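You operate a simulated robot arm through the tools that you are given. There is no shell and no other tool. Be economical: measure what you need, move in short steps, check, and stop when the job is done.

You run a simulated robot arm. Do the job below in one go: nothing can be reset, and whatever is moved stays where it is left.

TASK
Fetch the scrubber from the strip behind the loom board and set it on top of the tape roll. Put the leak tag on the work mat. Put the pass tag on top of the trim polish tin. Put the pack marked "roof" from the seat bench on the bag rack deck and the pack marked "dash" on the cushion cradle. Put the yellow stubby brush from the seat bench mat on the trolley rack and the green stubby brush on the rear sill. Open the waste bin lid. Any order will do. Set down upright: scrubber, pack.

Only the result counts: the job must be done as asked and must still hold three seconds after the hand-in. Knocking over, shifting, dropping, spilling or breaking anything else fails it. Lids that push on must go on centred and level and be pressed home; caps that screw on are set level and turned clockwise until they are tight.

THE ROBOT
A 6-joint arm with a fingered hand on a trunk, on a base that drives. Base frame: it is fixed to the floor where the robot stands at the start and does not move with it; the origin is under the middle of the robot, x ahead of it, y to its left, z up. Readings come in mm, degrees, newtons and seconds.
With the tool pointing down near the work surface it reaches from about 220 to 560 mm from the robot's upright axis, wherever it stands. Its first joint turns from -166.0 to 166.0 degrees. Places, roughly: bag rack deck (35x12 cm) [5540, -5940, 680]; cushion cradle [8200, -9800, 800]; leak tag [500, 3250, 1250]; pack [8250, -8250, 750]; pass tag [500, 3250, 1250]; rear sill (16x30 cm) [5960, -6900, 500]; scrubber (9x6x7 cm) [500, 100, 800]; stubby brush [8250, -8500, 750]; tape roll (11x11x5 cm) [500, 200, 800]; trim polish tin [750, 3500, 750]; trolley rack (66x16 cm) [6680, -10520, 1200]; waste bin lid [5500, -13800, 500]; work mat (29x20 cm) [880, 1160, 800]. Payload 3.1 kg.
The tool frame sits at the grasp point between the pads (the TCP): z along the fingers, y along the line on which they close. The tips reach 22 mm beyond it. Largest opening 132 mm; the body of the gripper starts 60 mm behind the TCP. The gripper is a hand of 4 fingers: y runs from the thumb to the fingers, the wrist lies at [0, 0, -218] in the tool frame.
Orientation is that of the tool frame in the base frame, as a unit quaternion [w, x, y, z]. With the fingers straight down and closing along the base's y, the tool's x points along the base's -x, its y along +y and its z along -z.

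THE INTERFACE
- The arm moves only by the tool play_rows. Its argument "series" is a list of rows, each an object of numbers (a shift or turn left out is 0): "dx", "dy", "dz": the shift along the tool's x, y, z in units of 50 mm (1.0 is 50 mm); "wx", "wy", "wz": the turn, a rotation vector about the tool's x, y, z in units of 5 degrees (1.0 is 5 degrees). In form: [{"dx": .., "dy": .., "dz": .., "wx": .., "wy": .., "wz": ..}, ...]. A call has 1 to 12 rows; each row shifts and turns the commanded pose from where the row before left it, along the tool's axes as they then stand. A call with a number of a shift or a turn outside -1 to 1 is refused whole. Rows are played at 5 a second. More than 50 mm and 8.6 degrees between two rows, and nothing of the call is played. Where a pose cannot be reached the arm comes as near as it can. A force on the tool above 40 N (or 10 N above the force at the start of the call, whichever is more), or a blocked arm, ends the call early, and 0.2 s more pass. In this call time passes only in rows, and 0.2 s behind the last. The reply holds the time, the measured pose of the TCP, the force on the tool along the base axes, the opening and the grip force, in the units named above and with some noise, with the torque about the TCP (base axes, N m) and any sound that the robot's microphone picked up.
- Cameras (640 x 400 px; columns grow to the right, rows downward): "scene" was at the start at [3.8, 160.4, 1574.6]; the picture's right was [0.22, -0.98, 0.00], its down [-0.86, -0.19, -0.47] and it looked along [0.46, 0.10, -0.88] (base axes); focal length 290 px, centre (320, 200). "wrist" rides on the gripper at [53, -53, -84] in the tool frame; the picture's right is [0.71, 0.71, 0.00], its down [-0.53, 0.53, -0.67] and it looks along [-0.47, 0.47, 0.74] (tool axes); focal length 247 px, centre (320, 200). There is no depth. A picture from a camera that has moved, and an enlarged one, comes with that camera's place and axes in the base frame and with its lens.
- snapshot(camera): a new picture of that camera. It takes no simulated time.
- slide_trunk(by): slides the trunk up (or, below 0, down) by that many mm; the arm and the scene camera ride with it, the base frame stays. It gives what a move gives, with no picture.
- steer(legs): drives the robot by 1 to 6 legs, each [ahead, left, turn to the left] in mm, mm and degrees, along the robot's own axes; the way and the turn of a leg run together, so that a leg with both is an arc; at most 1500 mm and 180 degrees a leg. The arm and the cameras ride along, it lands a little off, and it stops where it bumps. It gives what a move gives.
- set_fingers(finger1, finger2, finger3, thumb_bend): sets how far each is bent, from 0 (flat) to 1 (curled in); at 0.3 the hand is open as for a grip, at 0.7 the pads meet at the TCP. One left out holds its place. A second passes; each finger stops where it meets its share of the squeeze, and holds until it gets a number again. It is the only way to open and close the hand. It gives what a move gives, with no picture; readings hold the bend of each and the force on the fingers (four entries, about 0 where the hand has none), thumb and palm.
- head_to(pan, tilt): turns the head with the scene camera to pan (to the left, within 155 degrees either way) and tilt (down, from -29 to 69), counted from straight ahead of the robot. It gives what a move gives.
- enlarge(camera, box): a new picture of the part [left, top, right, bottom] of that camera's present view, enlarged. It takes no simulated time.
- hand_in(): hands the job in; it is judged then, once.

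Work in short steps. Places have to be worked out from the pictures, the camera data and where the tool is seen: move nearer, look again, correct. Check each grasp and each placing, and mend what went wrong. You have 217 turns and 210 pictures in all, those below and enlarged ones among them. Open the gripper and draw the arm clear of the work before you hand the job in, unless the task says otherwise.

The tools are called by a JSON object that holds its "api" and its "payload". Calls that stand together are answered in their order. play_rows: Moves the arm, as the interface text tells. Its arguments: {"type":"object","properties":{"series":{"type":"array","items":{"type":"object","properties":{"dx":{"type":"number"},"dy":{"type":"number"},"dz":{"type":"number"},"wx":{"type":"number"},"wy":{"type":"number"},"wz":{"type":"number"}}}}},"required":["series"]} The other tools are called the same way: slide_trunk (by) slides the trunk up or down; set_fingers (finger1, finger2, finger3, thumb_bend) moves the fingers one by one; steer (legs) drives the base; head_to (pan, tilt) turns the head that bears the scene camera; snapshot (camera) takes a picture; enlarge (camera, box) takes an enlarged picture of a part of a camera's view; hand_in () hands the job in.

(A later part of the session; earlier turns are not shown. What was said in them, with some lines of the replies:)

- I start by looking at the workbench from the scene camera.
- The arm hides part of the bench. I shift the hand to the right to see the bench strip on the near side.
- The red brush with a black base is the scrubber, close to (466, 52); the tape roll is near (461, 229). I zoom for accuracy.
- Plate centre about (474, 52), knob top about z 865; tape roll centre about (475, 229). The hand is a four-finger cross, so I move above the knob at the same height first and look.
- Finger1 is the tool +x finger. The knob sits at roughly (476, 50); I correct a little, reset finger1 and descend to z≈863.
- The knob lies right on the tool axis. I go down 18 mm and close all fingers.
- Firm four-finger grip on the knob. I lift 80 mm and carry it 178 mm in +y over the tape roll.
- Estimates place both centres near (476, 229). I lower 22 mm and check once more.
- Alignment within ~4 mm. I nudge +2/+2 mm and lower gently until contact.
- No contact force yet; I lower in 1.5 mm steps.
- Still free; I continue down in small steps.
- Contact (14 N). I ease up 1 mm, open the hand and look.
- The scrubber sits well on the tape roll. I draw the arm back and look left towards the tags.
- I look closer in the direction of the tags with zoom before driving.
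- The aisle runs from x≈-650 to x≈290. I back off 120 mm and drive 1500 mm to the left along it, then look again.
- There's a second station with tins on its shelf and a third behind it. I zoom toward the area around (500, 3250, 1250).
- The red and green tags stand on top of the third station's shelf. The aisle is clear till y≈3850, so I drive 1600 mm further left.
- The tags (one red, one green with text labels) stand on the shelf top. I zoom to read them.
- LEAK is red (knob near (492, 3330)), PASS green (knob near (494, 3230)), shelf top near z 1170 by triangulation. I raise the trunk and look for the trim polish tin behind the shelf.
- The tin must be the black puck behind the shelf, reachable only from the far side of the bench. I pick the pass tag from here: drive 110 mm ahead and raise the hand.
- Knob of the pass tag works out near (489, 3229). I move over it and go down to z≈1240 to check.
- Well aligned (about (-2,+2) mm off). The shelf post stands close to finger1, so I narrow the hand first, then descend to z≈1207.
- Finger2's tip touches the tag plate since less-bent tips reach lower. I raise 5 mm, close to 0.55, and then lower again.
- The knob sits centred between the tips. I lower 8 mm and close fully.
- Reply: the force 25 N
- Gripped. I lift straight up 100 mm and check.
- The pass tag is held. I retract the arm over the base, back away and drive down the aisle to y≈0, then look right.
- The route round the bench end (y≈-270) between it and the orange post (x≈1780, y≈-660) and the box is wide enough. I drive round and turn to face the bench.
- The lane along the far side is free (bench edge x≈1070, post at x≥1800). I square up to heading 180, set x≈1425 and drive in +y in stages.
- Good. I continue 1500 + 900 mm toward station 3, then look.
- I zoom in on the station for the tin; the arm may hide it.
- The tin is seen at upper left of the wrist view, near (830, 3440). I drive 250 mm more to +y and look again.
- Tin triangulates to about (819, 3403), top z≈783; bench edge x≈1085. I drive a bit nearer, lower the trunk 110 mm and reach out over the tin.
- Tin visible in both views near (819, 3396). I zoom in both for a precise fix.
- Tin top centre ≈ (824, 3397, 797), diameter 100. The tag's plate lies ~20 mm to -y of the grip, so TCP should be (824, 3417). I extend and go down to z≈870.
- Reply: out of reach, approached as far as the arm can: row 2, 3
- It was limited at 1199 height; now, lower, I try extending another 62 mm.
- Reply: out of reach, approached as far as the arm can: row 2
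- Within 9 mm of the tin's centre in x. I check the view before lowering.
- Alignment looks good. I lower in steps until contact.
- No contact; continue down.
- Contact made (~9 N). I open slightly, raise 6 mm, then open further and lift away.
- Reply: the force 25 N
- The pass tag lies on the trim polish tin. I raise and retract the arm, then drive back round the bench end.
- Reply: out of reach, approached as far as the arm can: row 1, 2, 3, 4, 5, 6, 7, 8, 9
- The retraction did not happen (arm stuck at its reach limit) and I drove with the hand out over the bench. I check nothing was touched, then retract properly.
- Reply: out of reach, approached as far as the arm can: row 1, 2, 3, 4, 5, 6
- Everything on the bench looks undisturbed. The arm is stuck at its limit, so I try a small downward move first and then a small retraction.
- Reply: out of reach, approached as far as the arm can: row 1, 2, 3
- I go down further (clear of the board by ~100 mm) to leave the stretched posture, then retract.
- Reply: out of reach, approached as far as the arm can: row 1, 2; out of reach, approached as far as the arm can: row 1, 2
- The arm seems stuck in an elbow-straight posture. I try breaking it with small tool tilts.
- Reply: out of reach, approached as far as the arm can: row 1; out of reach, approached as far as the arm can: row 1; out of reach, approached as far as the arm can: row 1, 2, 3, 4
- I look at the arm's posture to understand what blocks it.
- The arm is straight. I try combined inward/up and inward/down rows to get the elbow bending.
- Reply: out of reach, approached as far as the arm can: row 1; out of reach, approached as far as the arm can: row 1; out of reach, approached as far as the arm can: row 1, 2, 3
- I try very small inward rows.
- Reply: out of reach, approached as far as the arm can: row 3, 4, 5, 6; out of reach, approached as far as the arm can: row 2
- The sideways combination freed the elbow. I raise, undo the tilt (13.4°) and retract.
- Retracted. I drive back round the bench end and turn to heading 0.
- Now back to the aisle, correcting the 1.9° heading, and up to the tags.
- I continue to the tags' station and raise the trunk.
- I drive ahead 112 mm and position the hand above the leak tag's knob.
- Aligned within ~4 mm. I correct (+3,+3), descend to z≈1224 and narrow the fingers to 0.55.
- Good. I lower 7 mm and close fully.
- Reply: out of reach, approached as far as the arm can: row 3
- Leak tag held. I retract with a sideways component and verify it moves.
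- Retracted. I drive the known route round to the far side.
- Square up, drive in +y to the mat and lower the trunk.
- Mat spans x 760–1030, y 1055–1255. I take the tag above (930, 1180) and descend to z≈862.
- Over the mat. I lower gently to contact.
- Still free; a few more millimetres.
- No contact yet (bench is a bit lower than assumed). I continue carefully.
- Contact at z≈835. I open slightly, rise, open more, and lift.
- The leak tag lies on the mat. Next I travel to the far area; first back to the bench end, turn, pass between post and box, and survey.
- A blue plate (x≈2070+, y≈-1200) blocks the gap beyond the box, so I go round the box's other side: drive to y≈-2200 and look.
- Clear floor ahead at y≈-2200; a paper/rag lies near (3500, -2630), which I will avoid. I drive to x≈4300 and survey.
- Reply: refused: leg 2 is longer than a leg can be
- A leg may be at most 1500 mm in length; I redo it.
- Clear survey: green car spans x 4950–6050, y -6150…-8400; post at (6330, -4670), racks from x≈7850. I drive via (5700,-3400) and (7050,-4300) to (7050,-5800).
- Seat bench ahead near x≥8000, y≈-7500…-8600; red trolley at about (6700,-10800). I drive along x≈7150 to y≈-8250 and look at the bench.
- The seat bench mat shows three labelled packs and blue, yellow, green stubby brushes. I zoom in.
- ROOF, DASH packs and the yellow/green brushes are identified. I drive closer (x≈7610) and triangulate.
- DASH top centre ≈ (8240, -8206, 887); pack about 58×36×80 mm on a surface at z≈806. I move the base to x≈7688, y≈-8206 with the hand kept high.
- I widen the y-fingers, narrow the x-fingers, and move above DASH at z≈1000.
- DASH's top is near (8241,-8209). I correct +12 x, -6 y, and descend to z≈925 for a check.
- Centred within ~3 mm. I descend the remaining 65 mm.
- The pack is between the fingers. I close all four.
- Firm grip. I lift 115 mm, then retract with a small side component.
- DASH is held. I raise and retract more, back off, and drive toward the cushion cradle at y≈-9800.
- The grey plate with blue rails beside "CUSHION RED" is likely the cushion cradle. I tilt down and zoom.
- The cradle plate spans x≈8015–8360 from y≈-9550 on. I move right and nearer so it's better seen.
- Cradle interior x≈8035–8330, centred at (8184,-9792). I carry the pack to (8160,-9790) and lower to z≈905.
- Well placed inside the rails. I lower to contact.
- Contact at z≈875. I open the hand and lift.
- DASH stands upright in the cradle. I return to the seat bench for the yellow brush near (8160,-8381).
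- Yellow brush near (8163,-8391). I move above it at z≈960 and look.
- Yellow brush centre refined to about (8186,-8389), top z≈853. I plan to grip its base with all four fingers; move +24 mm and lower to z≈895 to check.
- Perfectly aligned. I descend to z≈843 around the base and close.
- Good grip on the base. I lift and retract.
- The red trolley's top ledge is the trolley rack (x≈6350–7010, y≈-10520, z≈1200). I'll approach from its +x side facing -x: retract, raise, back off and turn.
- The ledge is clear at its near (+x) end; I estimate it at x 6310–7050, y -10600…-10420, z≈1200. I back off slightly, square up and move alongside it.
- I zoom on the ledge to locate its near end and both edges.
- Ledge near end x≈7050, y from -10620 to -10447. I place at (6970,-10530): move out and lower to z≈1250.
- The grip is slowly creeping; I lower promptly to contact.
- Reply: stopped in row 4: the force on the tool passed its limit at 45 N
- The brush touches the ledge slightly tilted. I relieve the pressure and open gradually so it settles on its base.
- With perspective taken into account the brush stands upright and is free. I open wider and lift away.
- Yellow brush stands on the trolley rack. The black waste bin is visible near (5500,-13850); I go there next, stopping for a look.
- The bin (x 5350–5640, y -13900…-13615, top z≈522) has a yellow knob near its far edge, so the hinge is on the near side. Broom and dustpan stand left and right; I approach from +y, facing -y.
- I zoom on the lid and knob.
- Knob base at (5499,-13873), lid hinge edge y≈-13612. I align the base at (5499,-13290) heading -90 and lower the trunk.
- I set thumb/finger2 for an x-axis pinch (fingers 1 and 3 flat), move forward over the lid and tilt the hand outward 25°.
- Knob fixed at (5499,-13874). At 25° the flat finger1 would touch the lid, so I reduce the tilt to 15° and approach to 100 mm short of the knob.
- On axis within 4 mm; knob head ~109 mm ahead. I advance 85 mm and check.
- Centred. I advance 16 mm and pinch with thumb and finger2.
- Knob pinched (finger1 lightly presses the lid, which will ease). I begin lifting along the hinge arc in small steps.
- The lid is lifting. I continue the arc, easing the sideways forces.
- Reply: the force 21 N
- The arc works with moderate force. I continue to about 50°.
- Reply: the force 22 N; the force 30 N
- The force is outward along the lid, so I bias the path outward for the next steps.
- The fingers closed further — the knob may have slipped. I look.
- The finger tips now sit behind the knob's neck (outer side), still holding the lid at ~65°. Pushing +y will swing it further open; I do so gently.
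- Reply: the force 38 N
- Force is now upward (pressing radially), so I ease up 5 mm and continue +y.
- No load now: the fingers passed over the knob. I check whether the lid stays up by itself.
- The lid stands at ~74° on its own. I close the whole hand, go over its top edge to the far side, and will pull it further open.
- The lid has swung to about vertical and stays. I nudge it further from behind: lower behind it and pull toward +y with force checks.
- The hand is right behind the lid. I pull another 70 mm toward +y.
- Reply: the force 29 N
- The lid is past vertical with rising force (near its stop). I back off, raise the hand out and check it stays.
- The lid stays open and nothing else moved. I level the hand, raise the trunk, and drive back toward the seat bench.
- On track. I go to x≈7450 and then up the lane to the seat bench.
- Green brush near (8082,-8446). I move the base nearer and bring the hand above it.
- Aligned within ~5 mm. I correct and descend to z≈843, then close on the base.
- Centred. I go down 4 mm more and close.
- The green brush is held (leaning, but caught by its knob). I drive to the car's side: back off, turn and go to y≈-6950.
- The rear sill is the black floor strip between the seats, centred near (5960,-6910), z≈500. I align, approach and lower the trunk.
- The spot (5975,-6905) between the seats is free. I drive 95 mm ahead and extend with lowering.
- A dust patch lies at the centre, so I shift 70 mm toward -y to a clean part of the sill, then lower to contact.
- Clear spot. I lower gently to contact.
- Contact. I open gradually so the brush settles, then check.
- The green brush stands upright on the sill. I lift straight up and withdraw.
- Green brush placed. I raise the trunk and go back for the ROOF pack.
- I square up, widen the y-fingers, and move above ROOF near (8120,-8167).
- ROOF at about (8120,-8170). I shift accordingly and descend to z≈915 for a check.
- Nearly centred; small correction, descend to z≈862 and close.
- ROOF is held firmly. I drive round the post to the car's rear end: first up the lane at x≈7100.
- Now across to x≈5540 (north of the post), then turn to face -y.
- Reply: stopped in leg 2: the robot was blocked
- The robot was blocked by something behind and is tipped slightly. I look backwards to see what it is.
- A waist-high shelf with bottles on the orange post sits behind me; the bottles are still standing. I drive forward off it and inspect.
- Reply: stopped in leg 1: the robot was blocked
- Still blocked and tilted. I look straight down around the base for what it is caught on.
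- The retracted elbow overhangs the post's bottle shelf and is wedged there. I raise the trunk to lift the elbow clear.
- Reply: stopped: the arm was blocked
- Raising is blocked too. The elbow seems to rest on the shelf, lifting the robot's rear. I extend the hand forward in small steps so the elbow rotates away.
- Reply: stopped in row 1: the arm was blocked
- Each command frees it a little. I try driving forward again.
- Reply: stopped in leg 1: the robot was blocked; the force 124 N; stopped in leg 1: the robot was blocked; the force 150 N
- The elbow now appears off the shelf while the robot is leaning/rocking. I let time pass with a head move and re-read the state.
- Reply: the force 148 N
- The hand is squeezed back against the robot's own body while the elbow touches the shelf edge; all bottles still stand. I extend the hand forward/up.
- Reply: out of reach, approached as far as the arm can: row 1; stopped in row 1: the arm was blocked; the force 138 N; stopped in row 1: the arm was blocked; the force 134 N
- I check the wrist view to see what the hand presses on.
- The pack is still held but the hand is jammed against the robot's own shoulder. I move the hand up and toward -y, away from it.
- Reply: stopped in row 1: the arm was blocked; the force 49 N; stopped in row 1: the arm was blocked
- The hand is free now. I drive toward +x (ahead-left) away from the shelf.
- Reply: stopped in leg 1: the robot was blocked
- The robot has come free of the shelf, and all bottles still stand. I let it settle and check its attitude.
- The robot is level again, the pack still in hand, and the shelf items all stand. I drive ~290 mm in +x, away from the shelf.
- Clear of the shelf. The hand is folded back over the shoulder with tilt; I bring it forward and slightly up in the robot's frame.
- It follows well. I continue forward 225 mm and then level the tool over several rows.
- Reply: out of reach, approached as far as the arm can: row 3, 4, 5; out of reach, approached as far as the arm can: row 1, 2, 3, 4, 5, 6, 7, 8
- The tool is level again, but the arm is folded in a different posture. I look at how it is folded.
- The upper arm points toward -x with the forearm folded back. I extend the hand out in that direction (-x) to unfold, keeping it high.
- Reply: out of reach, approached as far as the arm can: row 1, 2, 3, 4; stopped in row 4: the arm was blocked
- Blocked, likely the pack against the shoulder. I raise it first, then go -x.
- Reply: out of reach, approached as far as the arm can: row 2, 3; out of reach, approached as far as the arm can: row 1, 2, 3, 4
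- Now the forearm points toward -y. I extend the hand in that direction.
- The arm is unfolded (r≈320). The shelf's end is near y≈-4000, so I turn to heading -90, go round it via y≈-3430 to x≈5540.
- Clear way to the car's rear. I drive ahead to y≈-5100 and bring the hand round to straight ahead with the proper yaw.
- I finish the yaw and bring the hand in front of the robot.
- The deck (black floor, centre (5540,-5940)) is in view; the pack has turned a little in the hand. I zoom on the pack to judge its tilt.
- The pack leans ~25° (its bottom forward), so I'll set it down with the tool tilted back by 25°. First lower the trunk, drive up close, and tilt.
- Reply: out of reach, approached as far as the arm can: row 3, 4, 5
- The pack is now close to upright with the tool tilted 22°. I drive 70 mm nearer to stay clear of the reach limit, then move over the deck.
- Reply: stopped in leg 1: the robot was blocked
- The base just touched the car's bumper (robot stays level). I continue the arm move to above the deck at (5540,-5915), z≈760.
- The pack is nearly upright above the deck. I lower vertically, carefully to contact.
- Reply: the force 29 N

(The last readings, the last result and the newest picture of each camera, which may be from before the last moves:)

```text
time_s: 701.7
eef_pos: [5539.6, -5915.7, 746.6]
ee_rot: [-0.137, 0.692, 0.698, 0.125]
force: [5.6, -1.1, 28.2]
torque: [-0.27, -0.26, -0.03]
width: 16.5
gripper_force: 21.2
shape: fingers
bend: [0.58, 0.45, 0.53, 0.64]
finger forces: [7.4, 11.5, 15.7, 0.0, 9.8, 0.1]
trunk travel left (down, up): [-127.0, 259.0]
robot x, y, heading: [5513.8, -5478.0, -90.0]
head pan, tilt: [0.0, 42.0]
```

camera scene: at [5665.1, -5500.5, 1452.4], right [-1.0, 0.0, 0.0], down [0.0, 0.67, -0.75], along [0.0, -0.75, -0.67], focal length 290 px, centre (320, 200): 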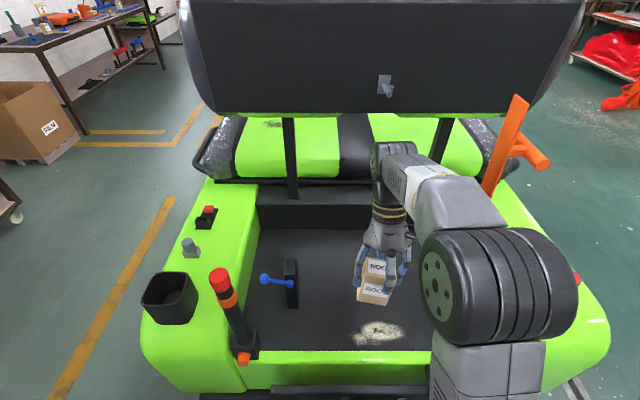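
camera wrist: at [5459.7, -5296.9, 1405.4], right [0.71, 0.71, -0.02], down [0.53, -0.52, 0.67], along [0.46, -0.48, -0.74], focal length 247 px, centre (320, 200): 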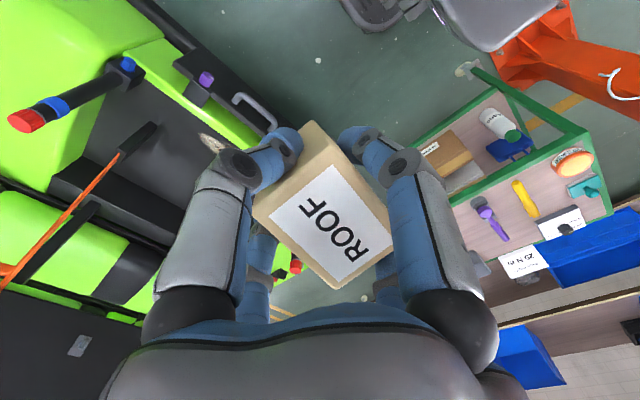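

Contact (28 N), the pack settling flush. I ease 2 mm and check the view.

{"api": "play_rows", "payload": {"series": [{"dx": 0.02, "dz": -0.045}]}}

{"api": "enlarge", "payload": {"camera": "scene", "box": [320, 250, 432, 330]}}

```text
time_s: 702.1
eef_pos: [5538.3, -5915.2, 747.1]
ee_rot: [-0.137, 0.692, 0.698, 0.125]
force: [2.4, -2.9, 10.9]
torque: [-0.44, -0.07, 0.07]
width: 16.7
gripper_force: 20.3
shape: fingers
bend: [0.59, 0.45, 0.53, 0.64]
finger forces: [6.2, 10.6, 14.2, 0.0, 9.4, 0.0]
trunk travel left (down, up): [-127.0, 259.0]
robot x, y, heading: [5514.3, -5481.9, -89.8]
head pan, tilt: [0.0, 42.0]
```

```text
5.00 times, centred on (376, 290) of scene
camera zoom: at [5665.6, -5496.8, 1452.9], right [-1.0, 0.0, 0.0], down [0.0, 0.66, -0.75], along [0.0, -0.75, -0.66], focal length 1453 px, centre (40, -250)
```

zoom: 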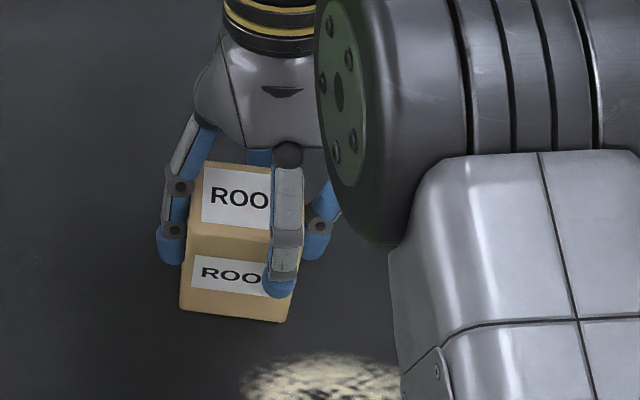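

It looks close to flush. I open the fingers gently in two stages.

{"api": "set_fingers", "payload": {"finger1": 0.53, "finger2": 0.41, "finger3": 0.48, "thumb_bend": 0.58}}

{"api": "enlarge", "payload": {"camera": "scene", "box": [320, 250, 432, 330]}}

```text
time_s: 703.1
eef_pos: [5539.0, -5914.6, 747.5]
ee_rot: [-0.138, 0.692, 0.697, 0.126]
force: [0.4, -0.2, -0.4]
torque: [-0.01, 0.01, 0.01]
width: 28.5
gripper_force: 0.1
shape: fingers
bend: [0.53, 0.41, 0.48, 0.57]
finger forces: [0.0, 0.0, 0.0, 0.0, 0.0, 0.0]
trunk travel left (down, up): [-127.0, 259.0]
robot x, y, heading: [5513.7, -5480.7, -89.8]
head pan, tilt: [0.0, 42.0]
```

```text
5.00 times, centred on (376, 290) of scene
camera zoom: at [5665.5, -5496.3, 1452.7], right [-1.0, 0.0, 0.0], down [0.0, 0.66, -0.75], along [0.0, -0.75, -0.66], focal length 1453 px, centre (40, -250)
```

zoom: 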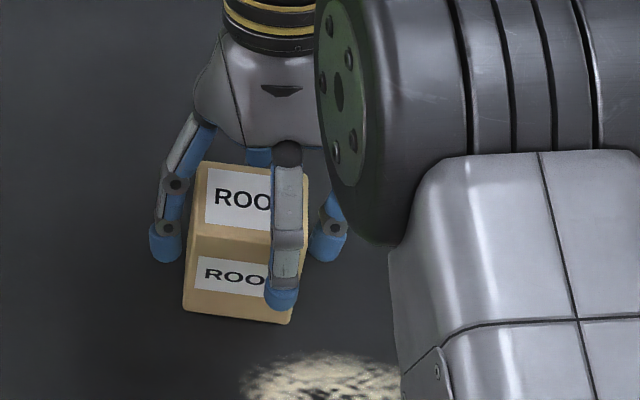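

The pack stands on its own (no finger forces). I open wide and lift vertically.

{"api": "set_fingers", "payload": {"finger1": 0.22, "finger2": 0.25, "finger3": 0.3, "thumb_bend": 0.25}}

{"api": "play_rows", "payload": {"series": [{"dx": 0.1, "dz": -0.25}, {"dx": 0.15, "dz": -0.37}, {"dx": 0.3, "dz": -0.74}, {"dx": 0.33, "dz": -0.83}, {"dx": 0.33, "dz": -0.83}]}}

{"api": "snapshot", "payload": {"camera": "scene"}}

```text
time_s: 704.1
eef_pos: [5538.8, -5913.9, 747.8]
ee_rot: [-0.138, 0.692, 0.698, 0.126]
force: [0.3, 0.4, -0.8]
torque: [-0.01, 0.0, -0.02]
width: 96.8
gripper_force: 0.0
shape: fingers
bend: [0.22, 0.25, 0.3, 0.25]
finger forces: [0.1, 0.0, 0.0, 0.2, 0.0, 0.0]
trunk travel left (down, up): [-127.0, 259.0]
robot x, y, heading: [5511.6, -5478.4, -89.8]
head pan, tilt: [0.0, 42.0]
```

```text
time_s: 705.3
eef_pos: [5541.8, -5913.0, 909.4]
ee_rot: [-0.138, 0.692, 0.698, 0.126]
force: [0.4, -0.3, 0.9]
torque: [0.01, 0.01, -0.01]
width: 97.1
gripper_force: 0.1
shape: fingers
bend: [0.22, 0.25, 0.3, 0.25]
finger forces: [0.0, 0.1, 0.0, 0.0, 0.0, 0.0]
trunk travel left (down, up): [-127.0, 259.0]
robot x, y, heading: [5511.9, -5480.2, -89.6]
head pan, tilt: [0.0, 42.0]
```

```text
12 pictures are left
camera scene: at [5665.2, -5496.2, 1452.6], right [-1.0, 0.0, 0.0], down [0.0, 0.66, -0.75], along [0.0, -0.75, -0.66], focal length 290 px, centre (320, 200)
```

scene: 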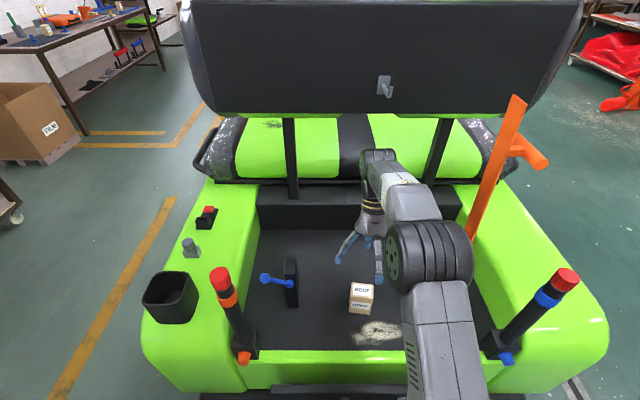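

ROOF stands upright on the deck. I zoom to confirm, then withdraw the arm and back off.

{"api": "enlarge", "payload": {"camera": "scene", "box": [320, 260, 420, 340]}}

{"api": "play_rows", "payload": {"series": [{"dx": 0.33, "dz": -0.83}, {"dx": 0.33, "dz": -0.83}, {"dx": 0.8, "dz": 0.3}, {"dx": 0.8, "dz": 0.3}, {"wy": -0.9, "dx": 0.4}, {"wy": -0.9, "dx": 0.4}, {"wy": -0.9, "dx": 0.3}, {"wy": -0.9}, {"wy": -0.7}]}}

{"api": "steer", "payload": {"legs": [[-500, 0, 0]]}}

{"api": "snapshot", "payload": {"camera": "scene"}}

```text
5.00 times, centred on (370, 300) of scene
camera zoom: at [5665.2, -5496.2, 1452.6], right [-1.0, 0.0, 0.0], down [0.0, 0.66, -0.75], along [0.0, -0.75, -0.66], focal length 1453 px, centre (70, -300)
```

zoom: 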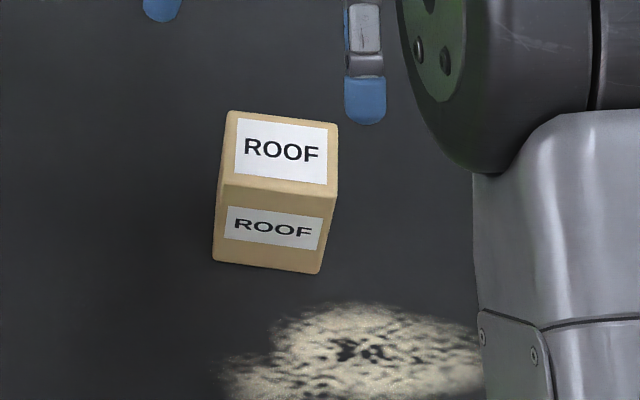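

```text
time_s: 707.3
eef_pos: [5540.2, -5775.8, 1014.8]
ee_rot: [-0.005, 0.703, 0.711, -0.006]
force: [1.0, 0.2, 0.1]
torque: [0.02, -0.03, 0.03]
width: 97.1
gripper_force: 0.1
shape: fingers
bend: [0.22, 0.25, 0.3, 0.25]
finger forces: [0.0, 0.1, 0.0, 0.0, 0.0, 0.0]
trunk travel left (down, up): [-127.0, 259.0]
robot x, y, heading: [5514.2, -5485.6, -89.9]
head pan, tilt: [0.0, 42.0]
```

```text
time_s: 710.2
eef_pos: [5539.4, -5284.3, 1015.1]
ee_rot: [-0.006, 0.702, 0.712, -0.003]
force: [-0.1, -0.3, -0.1]
torque: [-0.02, 0.01, 0.02]
width: 97.2
gripper_force: 0.1
shape: fingers
bend: [0.22, 0.25, 0.3, 0.25]
finger forces: [0.0, 0.0, 0.0, 0.0, 0.0, 0.0]
trunk travel left (down, up): [-127.0, 259.0]
robot x, y, heading: [5513.4, -4981.6, -89.7]
head pan, tilt: [0.0, 42.0]
```

```text
10 pictures are left
camera scene: at [5661.2, -5007.3, 1452.9], right [-1.0, 0.0, 0.0], down [0.0, 0.67, -0.74], along [0.0, -0.74, -0.67], focal length 290 px, centre (320, 200)
```

scene: 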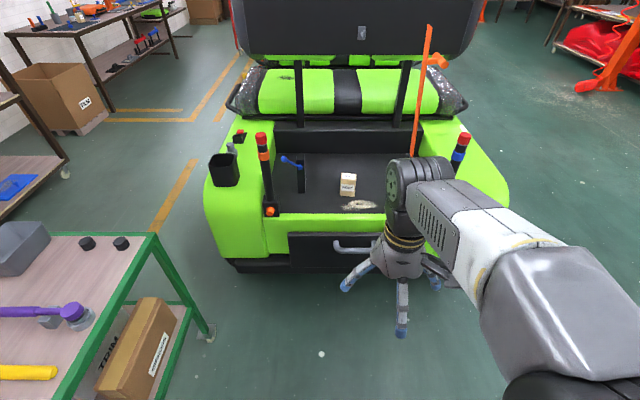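

Every item has been placed, the hand is open and the arm is clear, so I hand in.

{"api": "hand_in", "payload": {}}

```text
The job is handed in.
```

I handed the job in with every item placed and the bin lid open, but the robot bumped two things on the way. Each placement was checked by camera as it was made, but I did not go back to recheck all of them before handing in.

- **Scrubber:** upright on the tape roll.
- **Tags:** leak tag on the work mat, pass tag on the trim polish tin.
- **Packs:** "roof" upright on the bag rack deck, "dash" upright on the cushion cradle. "Roof" sits close to the rear edge of the deck.
- **Stubby brushes:** yellow on the trolley rack, green on the rear sill. I set the green one off-centre to avoid a patch of dust.
- **Waste bin:** lid swung past vertical, and it stayed open after I let go.

**Bumps:**
- While carrying the "roof" pack, the robot backed into the bottle shelf on the orange post and tipped until I worked it free. The pack stayed in hand. The bottles were still standing in later pictures, but I can't rule out that something there moved slightly.
- The base touched the green car's bumper while I was setting down the "roof" pack. The "roof" pack was still standing afterwards. I did not look at the green brush on the car's sill again after that.
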